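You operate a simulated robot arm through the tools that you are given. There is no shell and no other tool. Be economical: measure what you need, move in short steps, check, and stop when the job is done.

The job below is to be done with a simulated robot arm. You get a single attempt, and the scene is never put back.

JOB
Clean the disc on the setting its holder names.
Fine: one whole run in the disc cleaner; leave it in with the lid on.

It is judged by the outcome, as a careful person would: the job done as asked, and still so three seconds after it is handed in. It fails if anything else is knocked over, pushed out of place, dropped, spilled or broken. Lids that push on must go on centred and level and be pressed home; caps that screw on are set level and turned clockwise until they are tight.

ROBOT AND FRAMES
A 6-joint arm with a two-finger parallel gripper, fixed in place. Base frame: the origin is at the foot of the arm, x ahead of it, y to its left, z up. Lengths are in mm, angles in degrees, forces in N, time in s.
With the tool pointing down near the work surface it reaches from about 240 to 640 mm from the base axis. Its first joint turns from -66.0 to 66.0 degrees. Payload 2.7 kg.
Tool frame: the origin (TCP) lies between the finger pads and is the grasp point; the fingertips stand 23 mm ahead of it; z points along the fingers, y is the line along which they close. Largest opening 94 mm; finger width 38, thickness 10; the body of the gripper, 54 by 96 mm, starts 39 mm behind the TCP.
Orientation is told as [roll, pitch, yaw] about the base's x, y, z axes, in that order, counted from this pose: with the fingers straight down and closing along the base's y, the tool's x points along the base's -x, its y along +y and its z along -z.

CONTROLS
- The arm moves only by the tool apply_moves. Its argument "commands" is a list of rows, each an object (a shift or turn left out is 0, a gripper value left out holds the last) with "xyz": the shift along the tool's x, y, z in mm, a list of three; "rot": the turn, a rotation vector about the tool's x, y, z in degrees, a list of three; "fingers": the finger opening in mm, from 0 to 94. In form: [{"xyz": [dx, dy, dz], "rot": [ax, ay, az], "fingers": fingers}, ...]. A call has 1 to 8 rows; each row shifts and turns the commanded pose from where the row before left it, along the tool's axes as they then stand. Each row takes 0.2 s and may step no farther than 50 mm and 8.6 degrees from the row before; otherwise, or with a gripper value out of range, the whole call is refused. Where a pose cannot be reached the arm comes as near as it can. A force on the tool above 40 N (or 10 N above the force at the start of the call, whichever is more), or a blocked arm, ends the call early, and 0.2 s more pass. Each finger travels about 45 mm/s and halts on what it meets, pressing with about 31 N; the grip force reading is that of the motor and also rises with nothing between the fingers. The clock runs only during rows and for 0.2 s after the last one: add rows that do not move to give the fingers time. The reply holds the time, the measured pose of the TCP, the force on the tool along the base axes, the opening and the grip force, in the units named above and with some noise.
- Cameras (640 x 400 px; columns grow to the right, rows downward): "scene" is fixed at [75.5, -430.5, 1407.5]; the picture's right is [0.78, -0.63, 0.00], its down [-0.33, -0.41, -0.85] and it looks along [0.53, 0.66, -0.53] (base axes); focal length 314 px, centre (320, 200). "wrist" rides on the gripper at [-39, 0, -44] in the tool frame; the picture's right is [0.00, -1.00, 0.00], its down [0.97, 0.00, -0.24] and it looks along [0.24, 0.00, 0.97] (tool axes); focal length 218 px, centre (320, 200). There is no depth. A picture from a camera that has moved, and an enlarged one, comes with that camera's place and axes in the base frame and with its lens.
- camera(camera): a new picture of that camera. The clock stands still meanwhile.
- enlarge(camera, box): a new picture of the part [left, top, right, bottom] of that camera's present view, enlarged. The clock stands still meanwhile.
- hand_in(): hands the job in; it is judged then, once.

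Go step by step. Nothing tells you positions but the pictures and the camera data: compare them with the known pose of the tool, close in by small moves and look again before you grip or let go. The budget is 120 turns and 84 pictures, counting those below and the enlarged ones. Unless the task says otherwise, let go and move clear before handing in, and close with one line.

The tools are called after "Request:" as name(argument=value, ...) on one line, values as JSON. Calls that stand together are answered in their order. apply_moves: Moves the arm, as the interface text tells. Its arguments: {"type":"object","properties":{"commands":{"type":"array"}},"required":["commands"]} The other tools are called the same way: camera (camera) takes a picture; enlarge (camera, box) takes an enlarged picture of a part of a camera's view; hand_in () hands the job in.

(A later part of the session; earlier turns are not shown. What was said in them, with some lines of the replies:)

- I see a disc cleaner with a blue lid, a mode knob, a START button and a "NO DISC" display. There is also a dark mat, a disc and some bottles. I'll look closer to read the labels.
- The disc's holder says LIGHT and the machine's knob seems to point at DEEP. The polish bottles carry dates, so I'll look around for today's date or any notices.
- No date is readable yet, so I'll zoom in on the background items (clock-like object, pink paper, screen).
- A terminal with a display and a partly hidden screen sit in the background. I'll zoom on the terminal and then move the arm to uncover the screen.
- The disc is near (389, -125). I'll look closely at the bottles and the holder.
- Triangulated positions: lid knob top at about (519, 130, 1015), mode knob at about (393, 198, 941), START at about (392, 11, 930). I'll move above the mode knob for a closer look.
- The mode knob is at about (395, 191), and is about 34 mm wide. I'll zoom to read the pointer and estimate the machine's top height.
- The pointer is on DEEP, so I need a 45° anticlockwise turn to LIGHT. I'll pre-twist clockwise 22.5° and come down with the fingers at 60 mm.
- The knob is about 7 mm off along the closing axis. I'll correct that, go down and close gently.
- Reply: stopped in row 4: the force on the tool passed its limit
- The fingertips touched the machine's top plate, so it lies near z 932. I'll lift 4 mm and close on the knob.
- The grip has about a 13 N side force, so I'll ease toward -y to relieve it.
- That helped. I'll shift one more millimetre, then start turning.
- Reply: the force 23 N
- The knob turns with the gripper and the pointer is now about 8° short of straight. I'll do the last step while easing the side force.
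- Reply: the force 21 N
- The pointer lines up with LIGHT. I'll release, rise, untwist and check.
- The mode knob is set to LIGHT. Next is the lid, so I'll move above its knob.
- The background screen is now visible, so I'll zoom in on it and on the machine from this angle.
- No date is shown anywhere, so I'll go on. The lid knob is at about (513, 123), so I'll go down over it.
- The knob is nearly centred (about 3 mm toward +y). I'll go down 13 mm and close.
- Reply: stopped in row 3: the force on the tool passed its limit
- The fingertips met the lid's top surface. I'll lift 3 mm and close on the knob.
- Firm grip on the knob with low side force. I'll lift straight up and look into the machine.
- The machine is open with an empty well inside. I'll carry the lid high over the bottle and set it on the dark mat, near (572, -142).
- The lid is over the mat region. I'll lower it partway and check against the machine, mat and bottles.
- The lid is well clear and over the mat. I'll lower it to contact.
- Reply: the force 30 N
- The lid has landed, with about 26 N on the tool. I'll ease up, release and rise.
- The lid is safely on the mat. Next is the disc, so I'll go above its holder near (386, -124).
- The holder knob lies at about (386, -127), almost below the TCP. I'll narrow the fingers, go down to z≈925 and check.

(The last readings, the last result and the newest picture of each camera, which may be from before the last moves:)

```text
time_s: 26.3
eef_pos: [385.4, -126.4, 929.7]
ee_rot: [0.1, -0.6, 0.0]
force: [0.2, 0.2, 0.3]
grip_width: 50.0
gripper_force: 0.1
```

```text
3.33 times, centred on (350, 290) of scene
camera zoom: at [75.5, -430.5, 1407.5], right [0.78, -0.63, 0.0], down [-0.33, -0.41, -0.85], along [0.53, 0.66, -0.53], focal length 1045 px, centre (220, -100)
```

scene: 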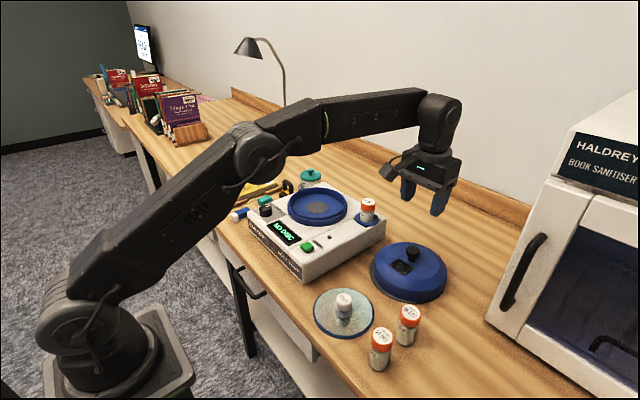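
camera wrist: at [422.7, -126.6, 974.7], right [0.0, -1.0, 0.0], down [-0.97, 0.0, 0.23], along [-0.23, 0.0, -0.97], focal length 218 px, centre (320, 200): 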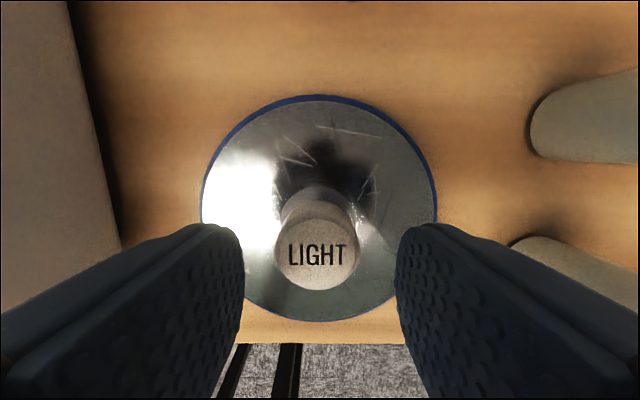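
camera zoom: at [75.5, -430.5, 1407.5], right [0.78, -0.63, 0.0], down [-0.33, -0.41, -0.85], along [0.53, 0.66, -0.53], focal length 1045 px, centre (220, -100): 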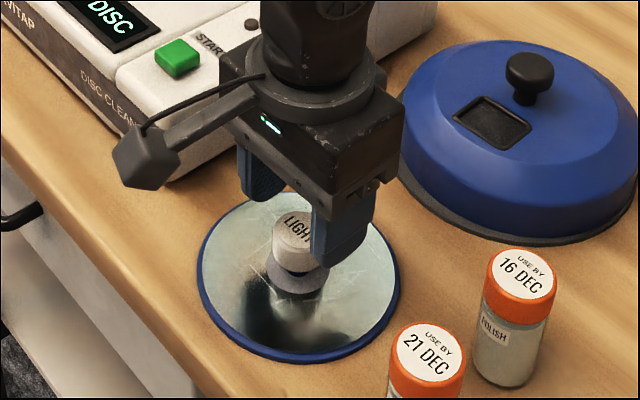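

The holder is centred between the fingers, with its top at about z 904. I'll go down to TCP z≈904 and close.

Request:
apply_moves(commands=[{"xyz": [-1, 1, 14]}, {"xyz": [0, 0, 11]}, {"fingers": 36}, {"fingers": 22}, {}, {}])

Request:
enlarge(camera="scene", box=[290, 230, 410, 350])

```text
time_s: 27.7
eef_pos: [386.7, -125.1, 905.5]
ee_rot: [0.1, -0.6, -0.1]
force: [0.0, -0.2, 0.1]
grip_width: 31.1
gripper_force: 30.7
```

```text
3.33 times, centred on (350, 290) of scene
camera zoom: at [75.5, -430.5, 1407.5], right [0.78, -0.63, 0.0], down [-0.33, -0.41, -0.85], along [0.53, 0.66, -0.53], focal length 1045 px, centre (220, -100)
```

zoom: 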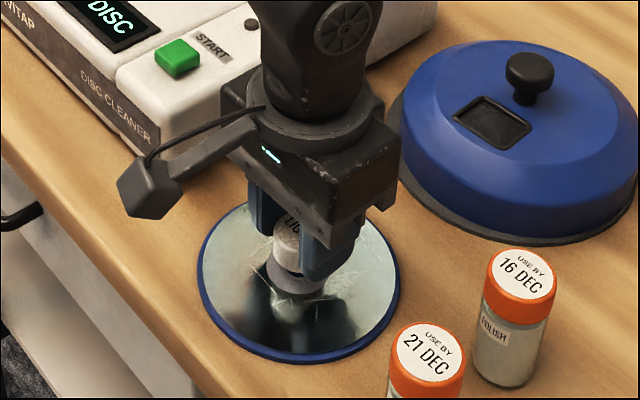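

Good, centred grip on the holder. I'll lift and look.

Request:
apply_moves(commands=[{"xyz": [0, 0, -10]}, {"xyz": [0, 0, -20]}, {"xyz": [0, 0, -40]}, {"xyz": [0, 0, -50]}, {"xyz": [0, 0, -50]}, {}])

Request:
camera(camera="scene")

```text
time_s: 29.1
eef_pos: [383.1, -126.6, 1075.4]
ee_rot: [0.3, -0.6, 0.0]
force: [0.1, -0.4, -0.6]
grip_width: 31.3
gripper_force: 30.5
```

```text
33 pictures are left
```

scene: 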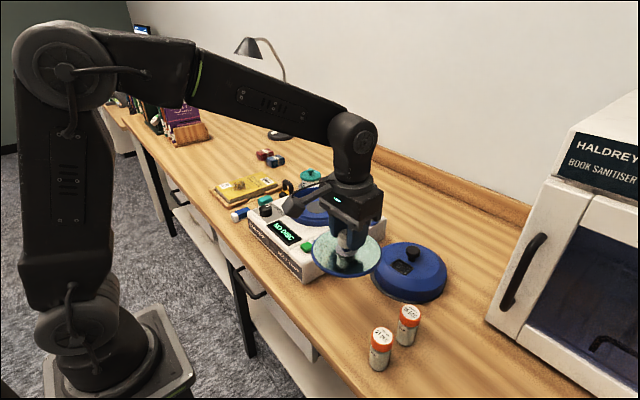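

The disc comes away with its holder. The platter centre is at about (514, 126, 940), so I'll carry the disc over it.

Request:
apply_moves(commands=[{"xyz": [-22, 42, -15]}, {"xyz": [-22, 42, 0]}, {"xyz": [-22, 42, 0]}, {"xyz": [-22, 42, 0]}, {"xyz": [-22, 42, 0]}, {"xyz": [-21, 42, 0]}, {}])

Request:
camera(camera="wrist")

Request:
enlarge(camera="scene", box=[220, 110, 400, 250])

```text
time_s: 30.7
eef_pos: [518.9, 127.5, 1093.5]
ee_rot: [0.1, -0.6, 0.0]
force: [0.6, 0.0, -0.9]
grip_width: 31.6
gripper_force: 30.7
```

```text
32 pictures are left
camera wrist: at [555.9, 127.3, 1138.7], right [0.0, -1.0, 0.0], down [-0.97, 0.0, 0.23], along [-0.23, 0.0, -0.97], focal length 218 px, centre (320, 200)
```

wrist: 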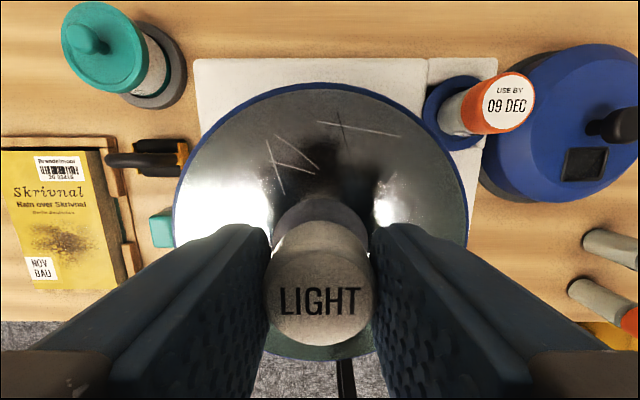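

```text
2.86 times, centred on (310, 180) of scene
camera zoom: at [75.5, -430.5, 1407.5], right [0.78, -0.63, 0.0], down [-0.33, -0.41, -0.85], along [0.53, 0.66, -0.53], focal length 896 px, centre (349, 257)
```

zoom: 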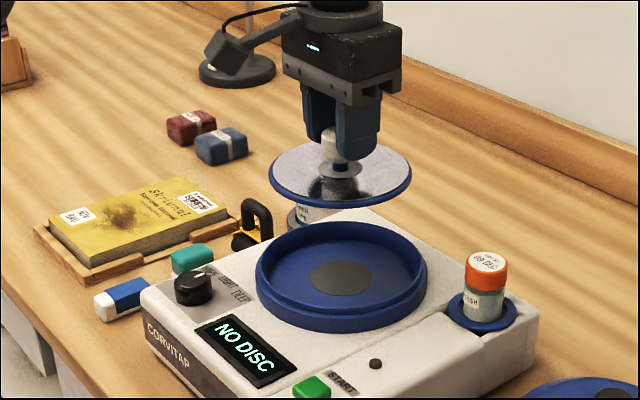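

I'll correct by about (-4, -1.5) mm and lower toward the platter.

Request:
apply_moves(commands=[{"xyz": [4, -1.5, 30]}, {"xyz": [0, 0, 40]}, {}])

Request:
enlarge(camera="scene", box=[260, 130, 380, 240])

```text
time_s: 31.5
eef_pos: [513.6, 126.1, 1023.7]
ee_rot: [0.2, -0.8, 0.0]
force: [0.1, 0.2, -1.1]
grip_width: 31.5
gripper_force: 31.2
```

```text
3.64 times, centred on (320, 185) of scene
camera zoom: at [75.5, -430.5, 1407.5], right [0.78, -0.63, 0.0], down [-0.33, -0.41, -0.85], along [0.53, 0.66, -0.53], focal length 1140 px, centre (320, 254)
```

zoom: 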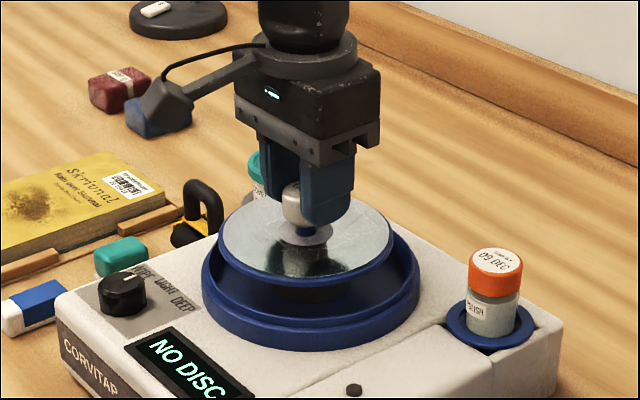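

The disc is about 3 mm left of the tub's centre, so I'll nudge (+2, -1.5) and lower to contact.

Request:
apply_moves(commands=[{"xyz": [-2, -1.5, 15]}, {"xyz": [0, 0, 10]}, {"xyz": [0, 0, 5]}, {"xyz": [0, 0, 4]}, {"xyz": [0, 0, 3]}, {}])

Request:
enlarge(camera="scene", box=[260, 130, 380, 240])

```text
time_s: 32.9
eef_pos: [515.8, 125.7, 985.8]
ee_rot: [0.1, -0.7, 0.0]
force: [-0.5, 0.0, -1.4]
grip_width: 31.3
gripper_force: 31.1
```

```text
3.64 times, centred on (320, 185) of scene
camera zoom: at [75.5, -430.5, 1407.5], right [0.78, -0.63, 0.0], down [-0.33, -0.41, -0.85], along [0.53, 0.66, -0.53], focal length 1140 px, centre (320, 254)
```

zoom: 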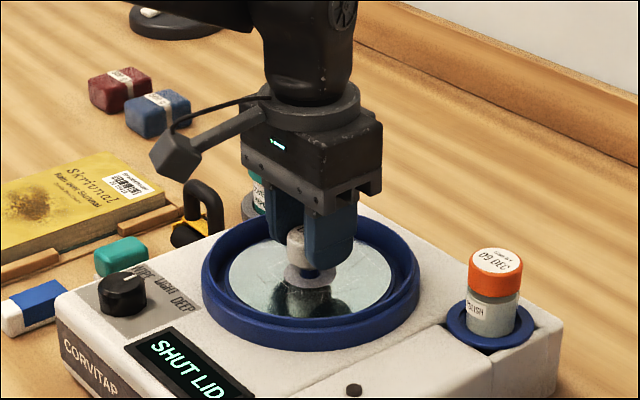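

The display now reads "SHUT LID". I'll lower by small steps until the disc rests.

Request:
apply_moves(commands=[{"xyz": [0, 0, 2]}, {"xyz": [0, 0, 2]}, {"xyz": [0, 0, 2]}, {}])

```text
time_s: 33.9
eef_pos: [518.4, 126.0, 982.5]
ee_rot: [0.3, -1.1, -0.1]
force: [2.4, 7.2, 26.5]
grip_width: 31.1
gripper_force: 31.1
```

It rests on the platter. I'll ease up, release and retreat.

Request:
apply_moves(commands=[{"xyz": [1, 0, -3]}, {"fingers": 42}, {"fingers": 50}, {}, {"xyz": [0, 0, -30]}, {"xyz": [0, 0, -40]}, {"xyz": [0, 0, -40]}, {}])

Request:
camera(camera="wrist")

Request:
enlarge(camera="scene", box=[240, 160, 400, 290])

```text
time_s: 35.7
eef_pos: [511.8, 126.0, 1095.3]
ee_rot: [0.0, -0.5, -0.1]
force: [0.4, -0.9, 0.1]
grip_width: 50.0
gripper_force: 0.0
```

```text
28 pictures are left
camera wrist: at [550.2, 125.4, 1139.7], right [0.0, -1.0, 0.0], down [-0.97, 0.0, 0.23], along [-0.23, 0.0, -0.97], focal length 218 px, centre (320, 200)
```

wrist: 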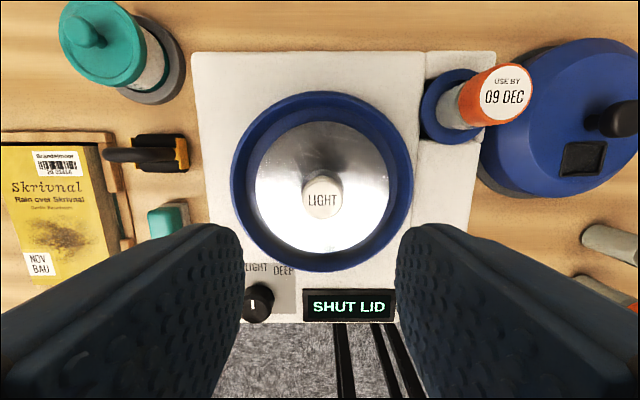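

```text
3.08 times, centred on (320, 225) of scene
camera zoom: at [75.5, -430.5, 1407.5], right [0.78, -0.63, 0.0], down [-0.33, -0.41, -0.85], along [0.53, 0.66, -0.53], focal length 965 px, centre (320, 123)
```

zoom: 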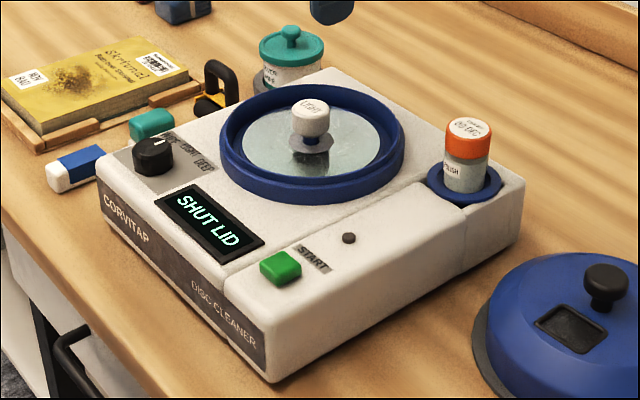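

The disc sits centred in the tub. Now I'll fetch the lid (knob at about (574, -143)).

Request:
apply_moves(commands=[{"xyz": [-10, -45, 0], "fingers": 56}, {"xyz": [-10, -45, 0]}, {"xyz": [-10, -45, 0]}, {"xyz": [-10, -45, 0]}, {"xyz": [-10, -45, 0]}, {"xyz": [-12, -44, 20]}, {"xyz": [0, 0, 40]}, {}])

Request:
camera(camera="wrist")

```text
time_s: 37.5
eef_pos: [575.8, -144.2, 1033.8]
ee_rot: [0.0, -0.8, -0.1]
force: [0.1, -0.4, 0.2]
grip_width: 56.2
gripper_force: 0.0
```

```text
26 pictures are left
camera wrist: at [612.7, -144.5, 1078.2], right [0.0, -1.0, 0.0], down [-0.97, 0.0, 0.23], along [-0.23, 0.0, -0.97], focal length 218 px, centre (320, 200)
```

wrist: 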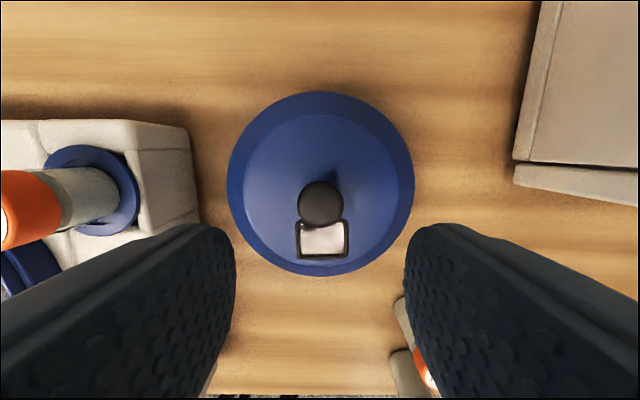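

The lid knob is centred under the gripper. I'll go down to the earlier grip height and close.

Request:
apply_moves(commands=[{"xyz": [1, 0, 45]}, {"xyz": [0, 0, 40]}, {"xyz": [0, 0, 9.5]}, {}, {"fingers": 40}, {"fingers": 25}, {}, {}])

```text
time_s: 39.3
eef_pos: [577.1, -146.9, 938.0]
ee_rot: [0.1, -0.7, -0.1]
force: [-0.4, 0.2, 0.2]
grip_width: 30.8
gripper_force: 31.7
```

Gripped. I'll lift and compare the knob's place in the wrist view with the first carry.

Request:
apply_moves(commands=[{"xyz": [0, 0, -10]}, {"xyz": [0, 0, -30]}, {"xyz": [0, 0, -50]}, {"xyz": [0, 0, -50]}, {"xyz": [0, 0, -50]}, {"xyz": [0, 0, -30]}, {}])

Request:
camera(camera="wrist")

```text
time_s: 40.9
eef_pos: [567.6, -143.2, 1145.6]
ee_rot: [0.3, -0.6, 0.0]
force: [0.4, -0.4, -0.9]
grip_width: 30.7
gripper_force: 30.5
out of reach, approached as far as the arm can: row 6
```

```text
25 pictures are left
camera wrist: at [606.5, -143.0, 1191.2], right [0.0, -1.0, 0.0], down [-0.97, 0.0, 0.23], along [-0.23, 0.0, -0.97], focal length 218 px, centre (320, 200)
```

wrist: 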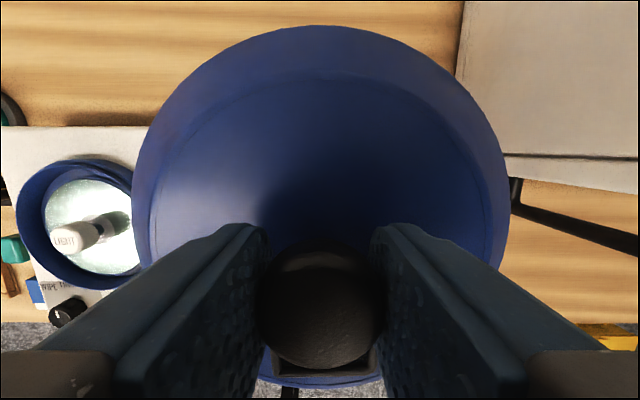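

The knob sits the same way in the grip as before. I'll carry the lid back above the tub.

Request:
apply_moves(commands=[{"xyz": [10, 45, 0]}, {"xyz": [10, 45, 0]}, {"xyz": [9, 45, 0]}, {"xyz": [9, 45, 0]}, {"xyz": [9, 45, 0]}, {"xyz": [8, 43, 0]}, {}])

```text
time_s: 42.5
eef_pos: [513.1, 126.6, 1147.7]
ee_rot: [0.2, -0.8, 0.0]
force: [-1.2, -0.2, -1.2]
grip_width: 30.7
gripper_force: 31.1
```

Aligned within a couple of millimetres. I'll lower partway and check.

Request:
apply_moves(commands=[{"xyz": [-1, -1, 40]}, {"xyz": [0, 0, 40]}, {"xyz": [0, 0, 20]}, {}])

Request:
enlarge(camera="scene", box=[250, 130, 390, 250])

```text
time_s: 43.5
eef_pos: [515.4, 123.9, 1046.4]
ee_rot: [0.1, -0.7, 0.0]
force: [0.5, -0.1, -1.0]
grip_width: 30.9
gripper_force: 31.0
```

```text
3.33 times, centred on (320, 190) of scene
camera zoom: at [75.5, -430.5, 1407.5], right [0.78, -0.63, 0.0], down [-0.33, -0.41, -0.85], along [0.53, 0.66, -0.53], focal length 1045 px, centre (320, 233)
```

zoom: 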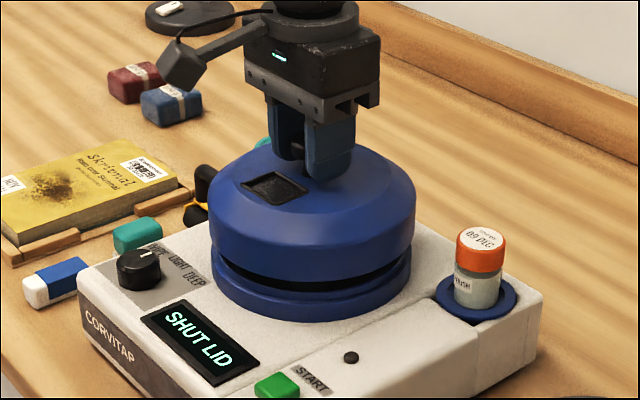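

The lid is centred over the tub with an even gap. I'll lower to seat it.

Request:
apply_moves(commands=[{"xyz": [0, 1, 8]}, {"xyz": [0, 0, 5]}, {"xyz": [0, 0, 3]}, {"xyz": [0, 0, 3]}, {}])

Request:
enlarge(camera="scene", box=[250, 130, 390, 250])

```text
time_s: 44.7
eef_pos: [516.0, 125.6, 1027.7]
ee_rot: [0.1, -0.6, 0.0]
force: [-0.4, 0.5, -0.9]
grip_width: 30.7
gripper_force: 31.2
```

```text
3.33 times, centred on (320, 190) of scene
camera zoom: at [75.5, -430.5, 1407.5], right [0.78, -0.63, 0.0], down [-0.33, -0.41, -0.85], along [0.53, 0.66, -0.53], focal length 1045 px, centre (320, 233)
```

zoom: 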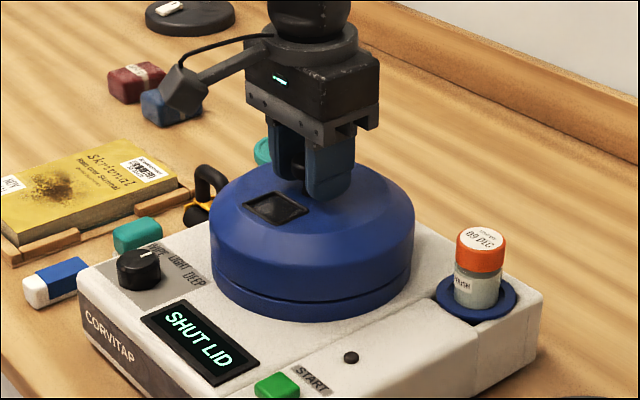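

Almost seated. I'll press it down in small steps.

Request:
apply_moves(commands=[{"xyz": [0, 0, 2]}, {"xyz": [0, 0, 2]}, {"xyz": [0, 0, 2]}, {}])

Request:
enlarge(camera="scene", box=[250, 130, 390, 250])

```text
time_s: 45.7
eef_pos: [515.5, 126.2, 1025.6]
ee_rot: [0.1, -0.8, 0.0]
force: [-21.5, -7.2, 28.4]
grip_width: 30.9
gripper_force: 31.5
```

```text
3.33 times, centred on (320, 190) of scene
camera zoom: at [74.4, -430.9, 1407.4], right [0.78, -0.63, 0.0], down [-0.33, -0.41, -0.85], along [0.53, 0.66, -0.53], focal length 1045 px, centre (320, 233)
```

zoom: 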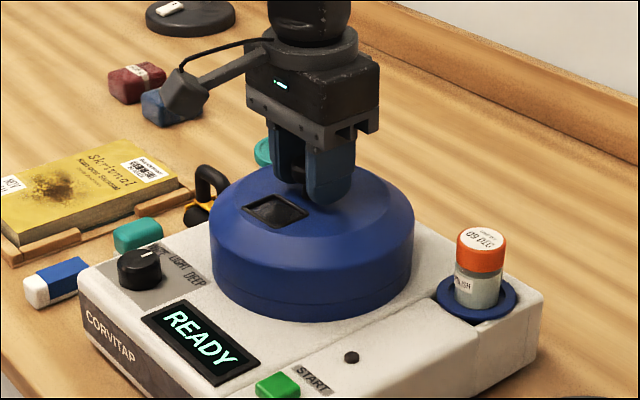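

The display reads READY. I'll relieve the side load, press a little more, then release.

Request:
apply_moves(commands=[{"xyz": [1.5, 0, 0]}, {"xyz": [0, 0, 0.8]}, {}])

```text
time_s: 46.5
eef_pos: [516.1, 124.9, 1024.7]
ee_rot: [0.3, -1.3, -0.1]
force: [-1.2, -1.0, 30.7]
grip_width: 31.1
gripper_force: 31.1
```

It takes a straight 31 N press without moving, so the lid is home. I'll release, rise and verify.

Request:
apply_moves(commands=[{"xyz": [0, 0, -3]}, {"fingers": 50}, {"fingers": 56}, {}, {"xyz": [0, 0, -30]}, {"xyz": [0, 0, -40]}, {}])

Request:
enlarge(camera="scene", box=[240, 150, 400, 290])

Request:
camera(camera="wrist")

```text
time_s: 48.1
eef_pos: [512.9, 122.3, 1095.0]
ee_rot: [0.1, -0.6, 0.0]
force: [-0.9, 0.3, 0.2]
grip_width: 55.8
gripper_force: 0.1
```

```text
2.86 times, centred on (320, 220) of scene
camera zoom: at [75.5, -430.5, 1407.5], right [0.78, -0.63, 0.0], down [-0.33, -0.41, -0.85], along [0.53, 0.66, -0.53], focal length 896 px, centre (320, 143)
```

zoom: 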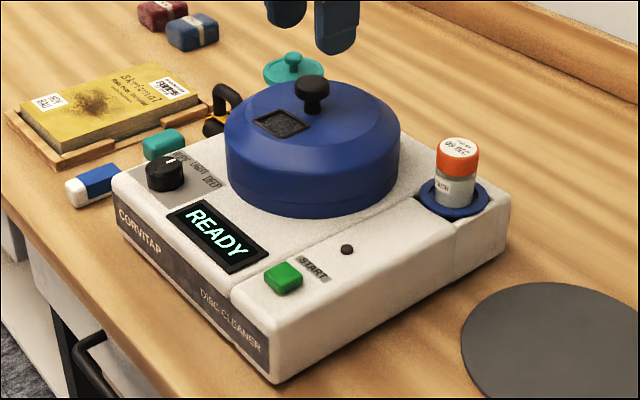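

```text
20 pictures are left
camera wrist: at [550.6, 123.2, 1138.7], right [0.0, -1.0, 0.0], down [-0.97, 0.0, 0.23], along [-0.23, 0.0, -0.97], focal length 218 px, centre (320, 200)
```

wrist: 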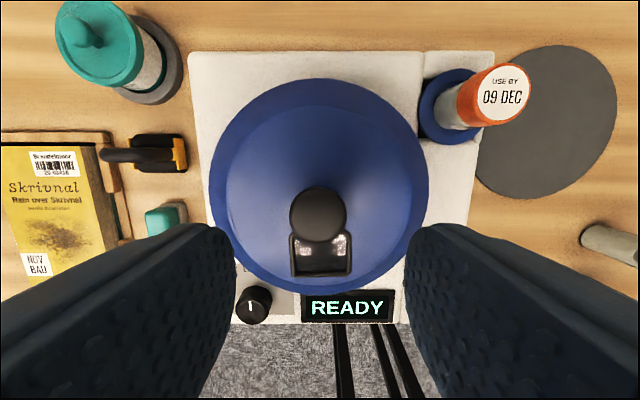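

READY, with the lid level. Now I'll close the fingers and move over START at about (393, 10).

Request:
apply_moves(commands=[{"xyz": [34, -32, 0], "fingers": 0}, {"xyz": [34, -32, 0]}, {"xyz": [34, -32, 0]}, {"xyz": [18, -16, 20]}, {"xyz": [0, 0, 40]}, {}, {}])

Request:
camera(camera="wrist")

Request:
enlarge(camera="scene", box=[240, 170, 400, 290])

```text
time_s: 49.7
eef_pos: [393.1, 15.1, 1031.4]
ee_rot: [0.1, -0.7, 0.0]
force: [-0.5, -0.1, -0.3]
grip_width: 0.0
gripper_force: 30.9
```

```text
19 pictures are left
camera wrist: at [431.0, 13.8, 1076.6], right [0.0, -1.0, 0.0], down [-0.97, 0.0, 0.23], along [-0.23, 0.0, -0.97], focal length 218 px, centre (320, 200)
```

wrist: 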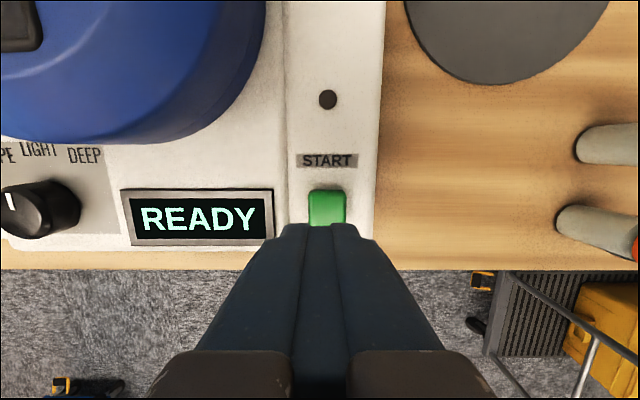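

```text
3.33 times, centred on (320, 230) of scene
camera zoom: at [75.5, -430.5, 1407.5], right [0.78, -0.63, 0.0], down [-0.33, -0.41, -0.85], along [0.53, 0.66, -0.53], focal length 1045 px, centre (320, 100)
```

zoom: 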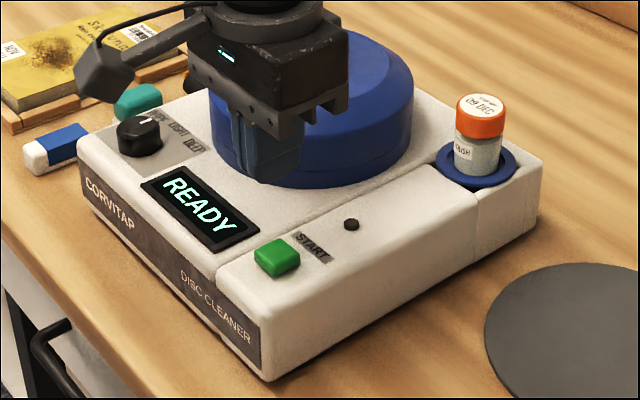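

START is at about (394.5, 9.5), so I'll shift, go down and press in small steps.

Request:
apply_moves(commands=[{"xyz": [-1, -5.5, 30]}, {"xyz": [0, 0, 25]}, {"xyz": [0, 0, 5]}, {}])

Request:
enlarge(camera="scene", box=[240, 170, 400, 290])

```text
time_s: 50.7
eef_pos: [392.7, 6.8, 971.5]
ee_rot: [0.1, -0.6, -0.1]
force: [-0.9, -1.1, 0.4]
grip_width: 0.0
gripper_force: 30.5
```

```text
3.33 times, centred on (320, 230) of scene
camera zoom: at [75.5, -430.5, 1407.5], right [0.78, -0.63, 0.0], down [-0.33, -0.41, -0.85], along [0.53, 0.66, -0.53], focal length 1045 px, centre (320, 100)
```

zoom: 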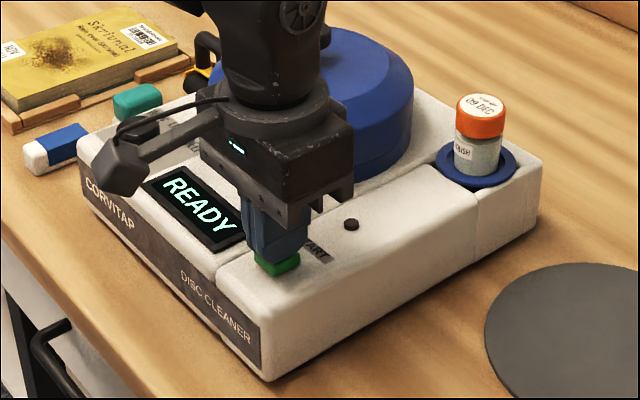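

The fingertips are right over the green button, so I'll press gently.

Request:
apply_moves(commands=[{"xyz": [0, 2, 2]}, {"xyz": [0, 0, 2]}, {"xyz": [0, 0, 2]}, {"xyz": [0, 0, 2]}])

Request:
enlarge(camera="scene", box=[240, 170, 400, 290])

```text
time_s: 51.7
eef_pos: [394.2, 9.6, 963.8]
ee_rot: [0.2, -0.8, -0.1]
force: [1.4, 1.0, 2.8]
grip_width: 0.1
gripper_force: 31.0
```

```text
3.33 times, centred on (320, 230) of scene
camera zoom: at [75.5, -430.5, 1407.5], right [0.78, -0.63, 0.0], down [-0.33, -0.41, -0.85], along [0.53, 0.66, -0.53], focal length 1045 px, centre (320, 100)
```

zoom: 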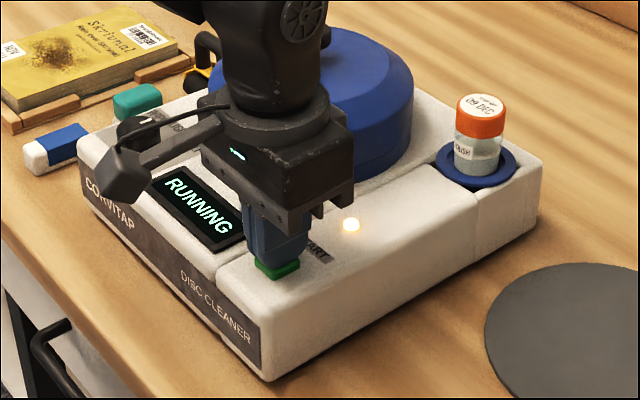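

It's RUNNING and the lamp is lit. I'll back off and wait for the run to finish.

Request:
apply_moves(commands=[{"xyz": [0, 0, -20]}, {"xyz": [0, 0, -40]}, {"xyz": [0, 0, -50]}, {}, {}, {}, {}, {}])

Request:
apply_moves(commands=[{}, {}, {}, {}, {}, {}, {}, {}])

Request:
apply_moves(commands=[{}, {}, {}, {}, {}, {}, {}, {}])

Request:
camera(camera="wrist")

```text
time_s: 53.5
eef_pos: [392.8, 6.5, 1078.7]
ee_rot: [0.0, -0.7, -0.1]
force: [-0.2, -0.7, 0.5]
grip_width: 0.2
gripper_force: 30.7
```

```text
time_s: 55.3
eef_pos: [393.3, 7.3, 1079.6]
ee_rot: [0.0, -0.7, 0.1]
force: [0.3, 0.2, 0.1]
grip_width: 0.0
gripper_force: 31.4
```

```text
time_s: 57.1
eef_pos: [392.6, 8.4, 1078.9]
ee_rot: [0.1, -0.7, 0.0]
force: [0.3, 0.4, -0.8]
grip_width: 0.2
gripper_force: 31.2
```

```text
15 pictures are left
camera wrist: at [430.9, 7.2, 1124.2], right [0.0, -1.0, 0.0], down [-0.97, 0.0, 0.23], along [-0.23, 0.0, -0.97], focal length 218 px, centre (320, 200)
```

wrist: 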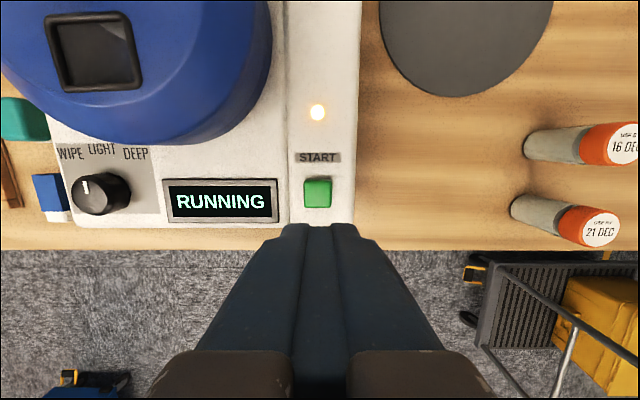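

Still RUNNING, so I'll keep waiting.

Request:
apply_moves(commands=[{}, {}, {}, {}, {}, {}, {}, {}])

Request:
apply_moves(commands=[{}, {}, {}, {}, {}, {}, {}, {}])

Request:
apply_moves(commands=[{}, {}, {}, {}, {}, {}, {}, {}])

Request:
apply_moves(commands=[{}, {}, {}, {}, {}, {}, {}, {}])

Request:
camera(camera="wrist")

```text
time_s: 58.9
eef_pos: [392.6, 7.9, 1079.0]
ee_rot: [0.2, -0.6, 0.1]
force: [-0.7, -0.4, -0.2]
grip_width: 0.2
gripper_force: 30.7
```

```text
time_s: 60.7
eef_pos: [392.1, 8.1, 1078.8]
ee_rot: [0.1, -0.7, 0.0]
force: [-0.5, 0.5, -0.2]
grip_width: 0.3
gripper_force: 30.3
```

```text
time_s: 62.5
eef_pos: [393.4, 8.2, 1079.7]
ee_rot: [0.1, -0.7, 0.0]
force: [-0.4, 0.2, 0.4]
grip_width: 0.0
gripper_force: 30.7
```

```text
time_s: 64.3
eef_pos: [393.1, 8.3, 1081.1]
ee_rot: [0.0, -0.7, 0.0]
force: [-0.2, -0.8, -1.3]
grip_width: 0.0
gripper_force: 30.7
```

```text
14 pictures are left
camera wrist: at [430.9, 7.2, 1124.2], right [0.0, -1.0, 0.0], down [-0.97, 0.0, 0.23], along [-0.23, 0.0, -0.97], focal length 218 px, centre (320, 200)
```

wrist: 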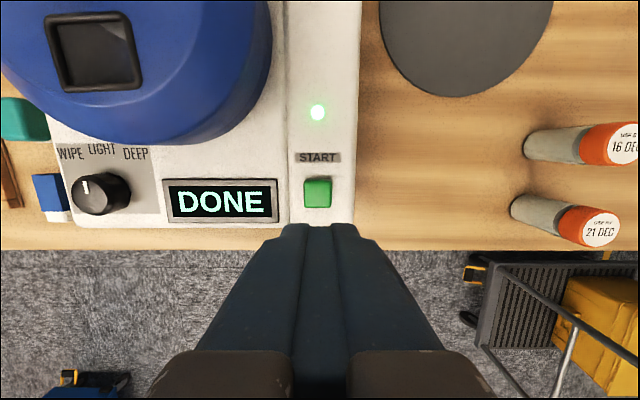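

It shows DONE with a green lamp. I'll do one last check of the scene and the lid window.

Request:
camera(camera="scene")

Request:
enlarge(camera="scene", box=[260, 160, 390, 250])

```text
13 pictures are left
```

scene: 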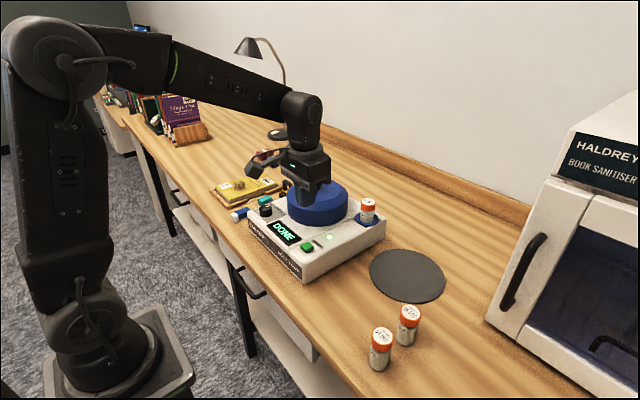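

```text
4.44 times, centred on (325, 205) of scene
camera zoom: at [75.5, -430.5, 1407.5], right [0.78, -0.63, 0.0], down [-0.33, -0.41, -0.85], along [0.53, 0.66, -0.53], focal length 1394 px, centre (298, 178)
```

zoom: 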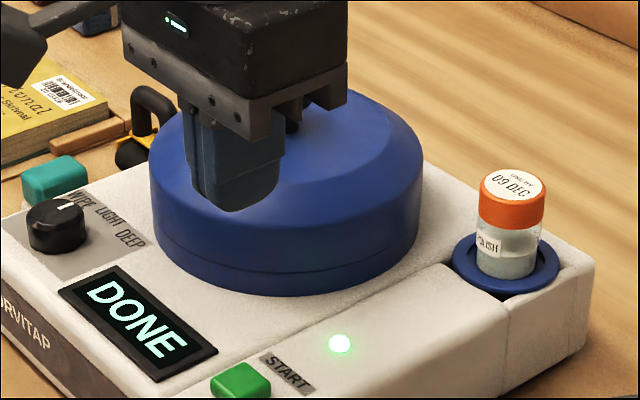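

The run finished on LIGHT, the polish level has dropped, the lid is on level, and everything else is in place. I'm handing the job in.

Request:
hand_in()

```text
The job is handed in.
```

The disc had one whole run on LIGHT, the setting its holder names; the cleaner showed DONE with a green lamp, and the disc is still inside with the lid pressed on.
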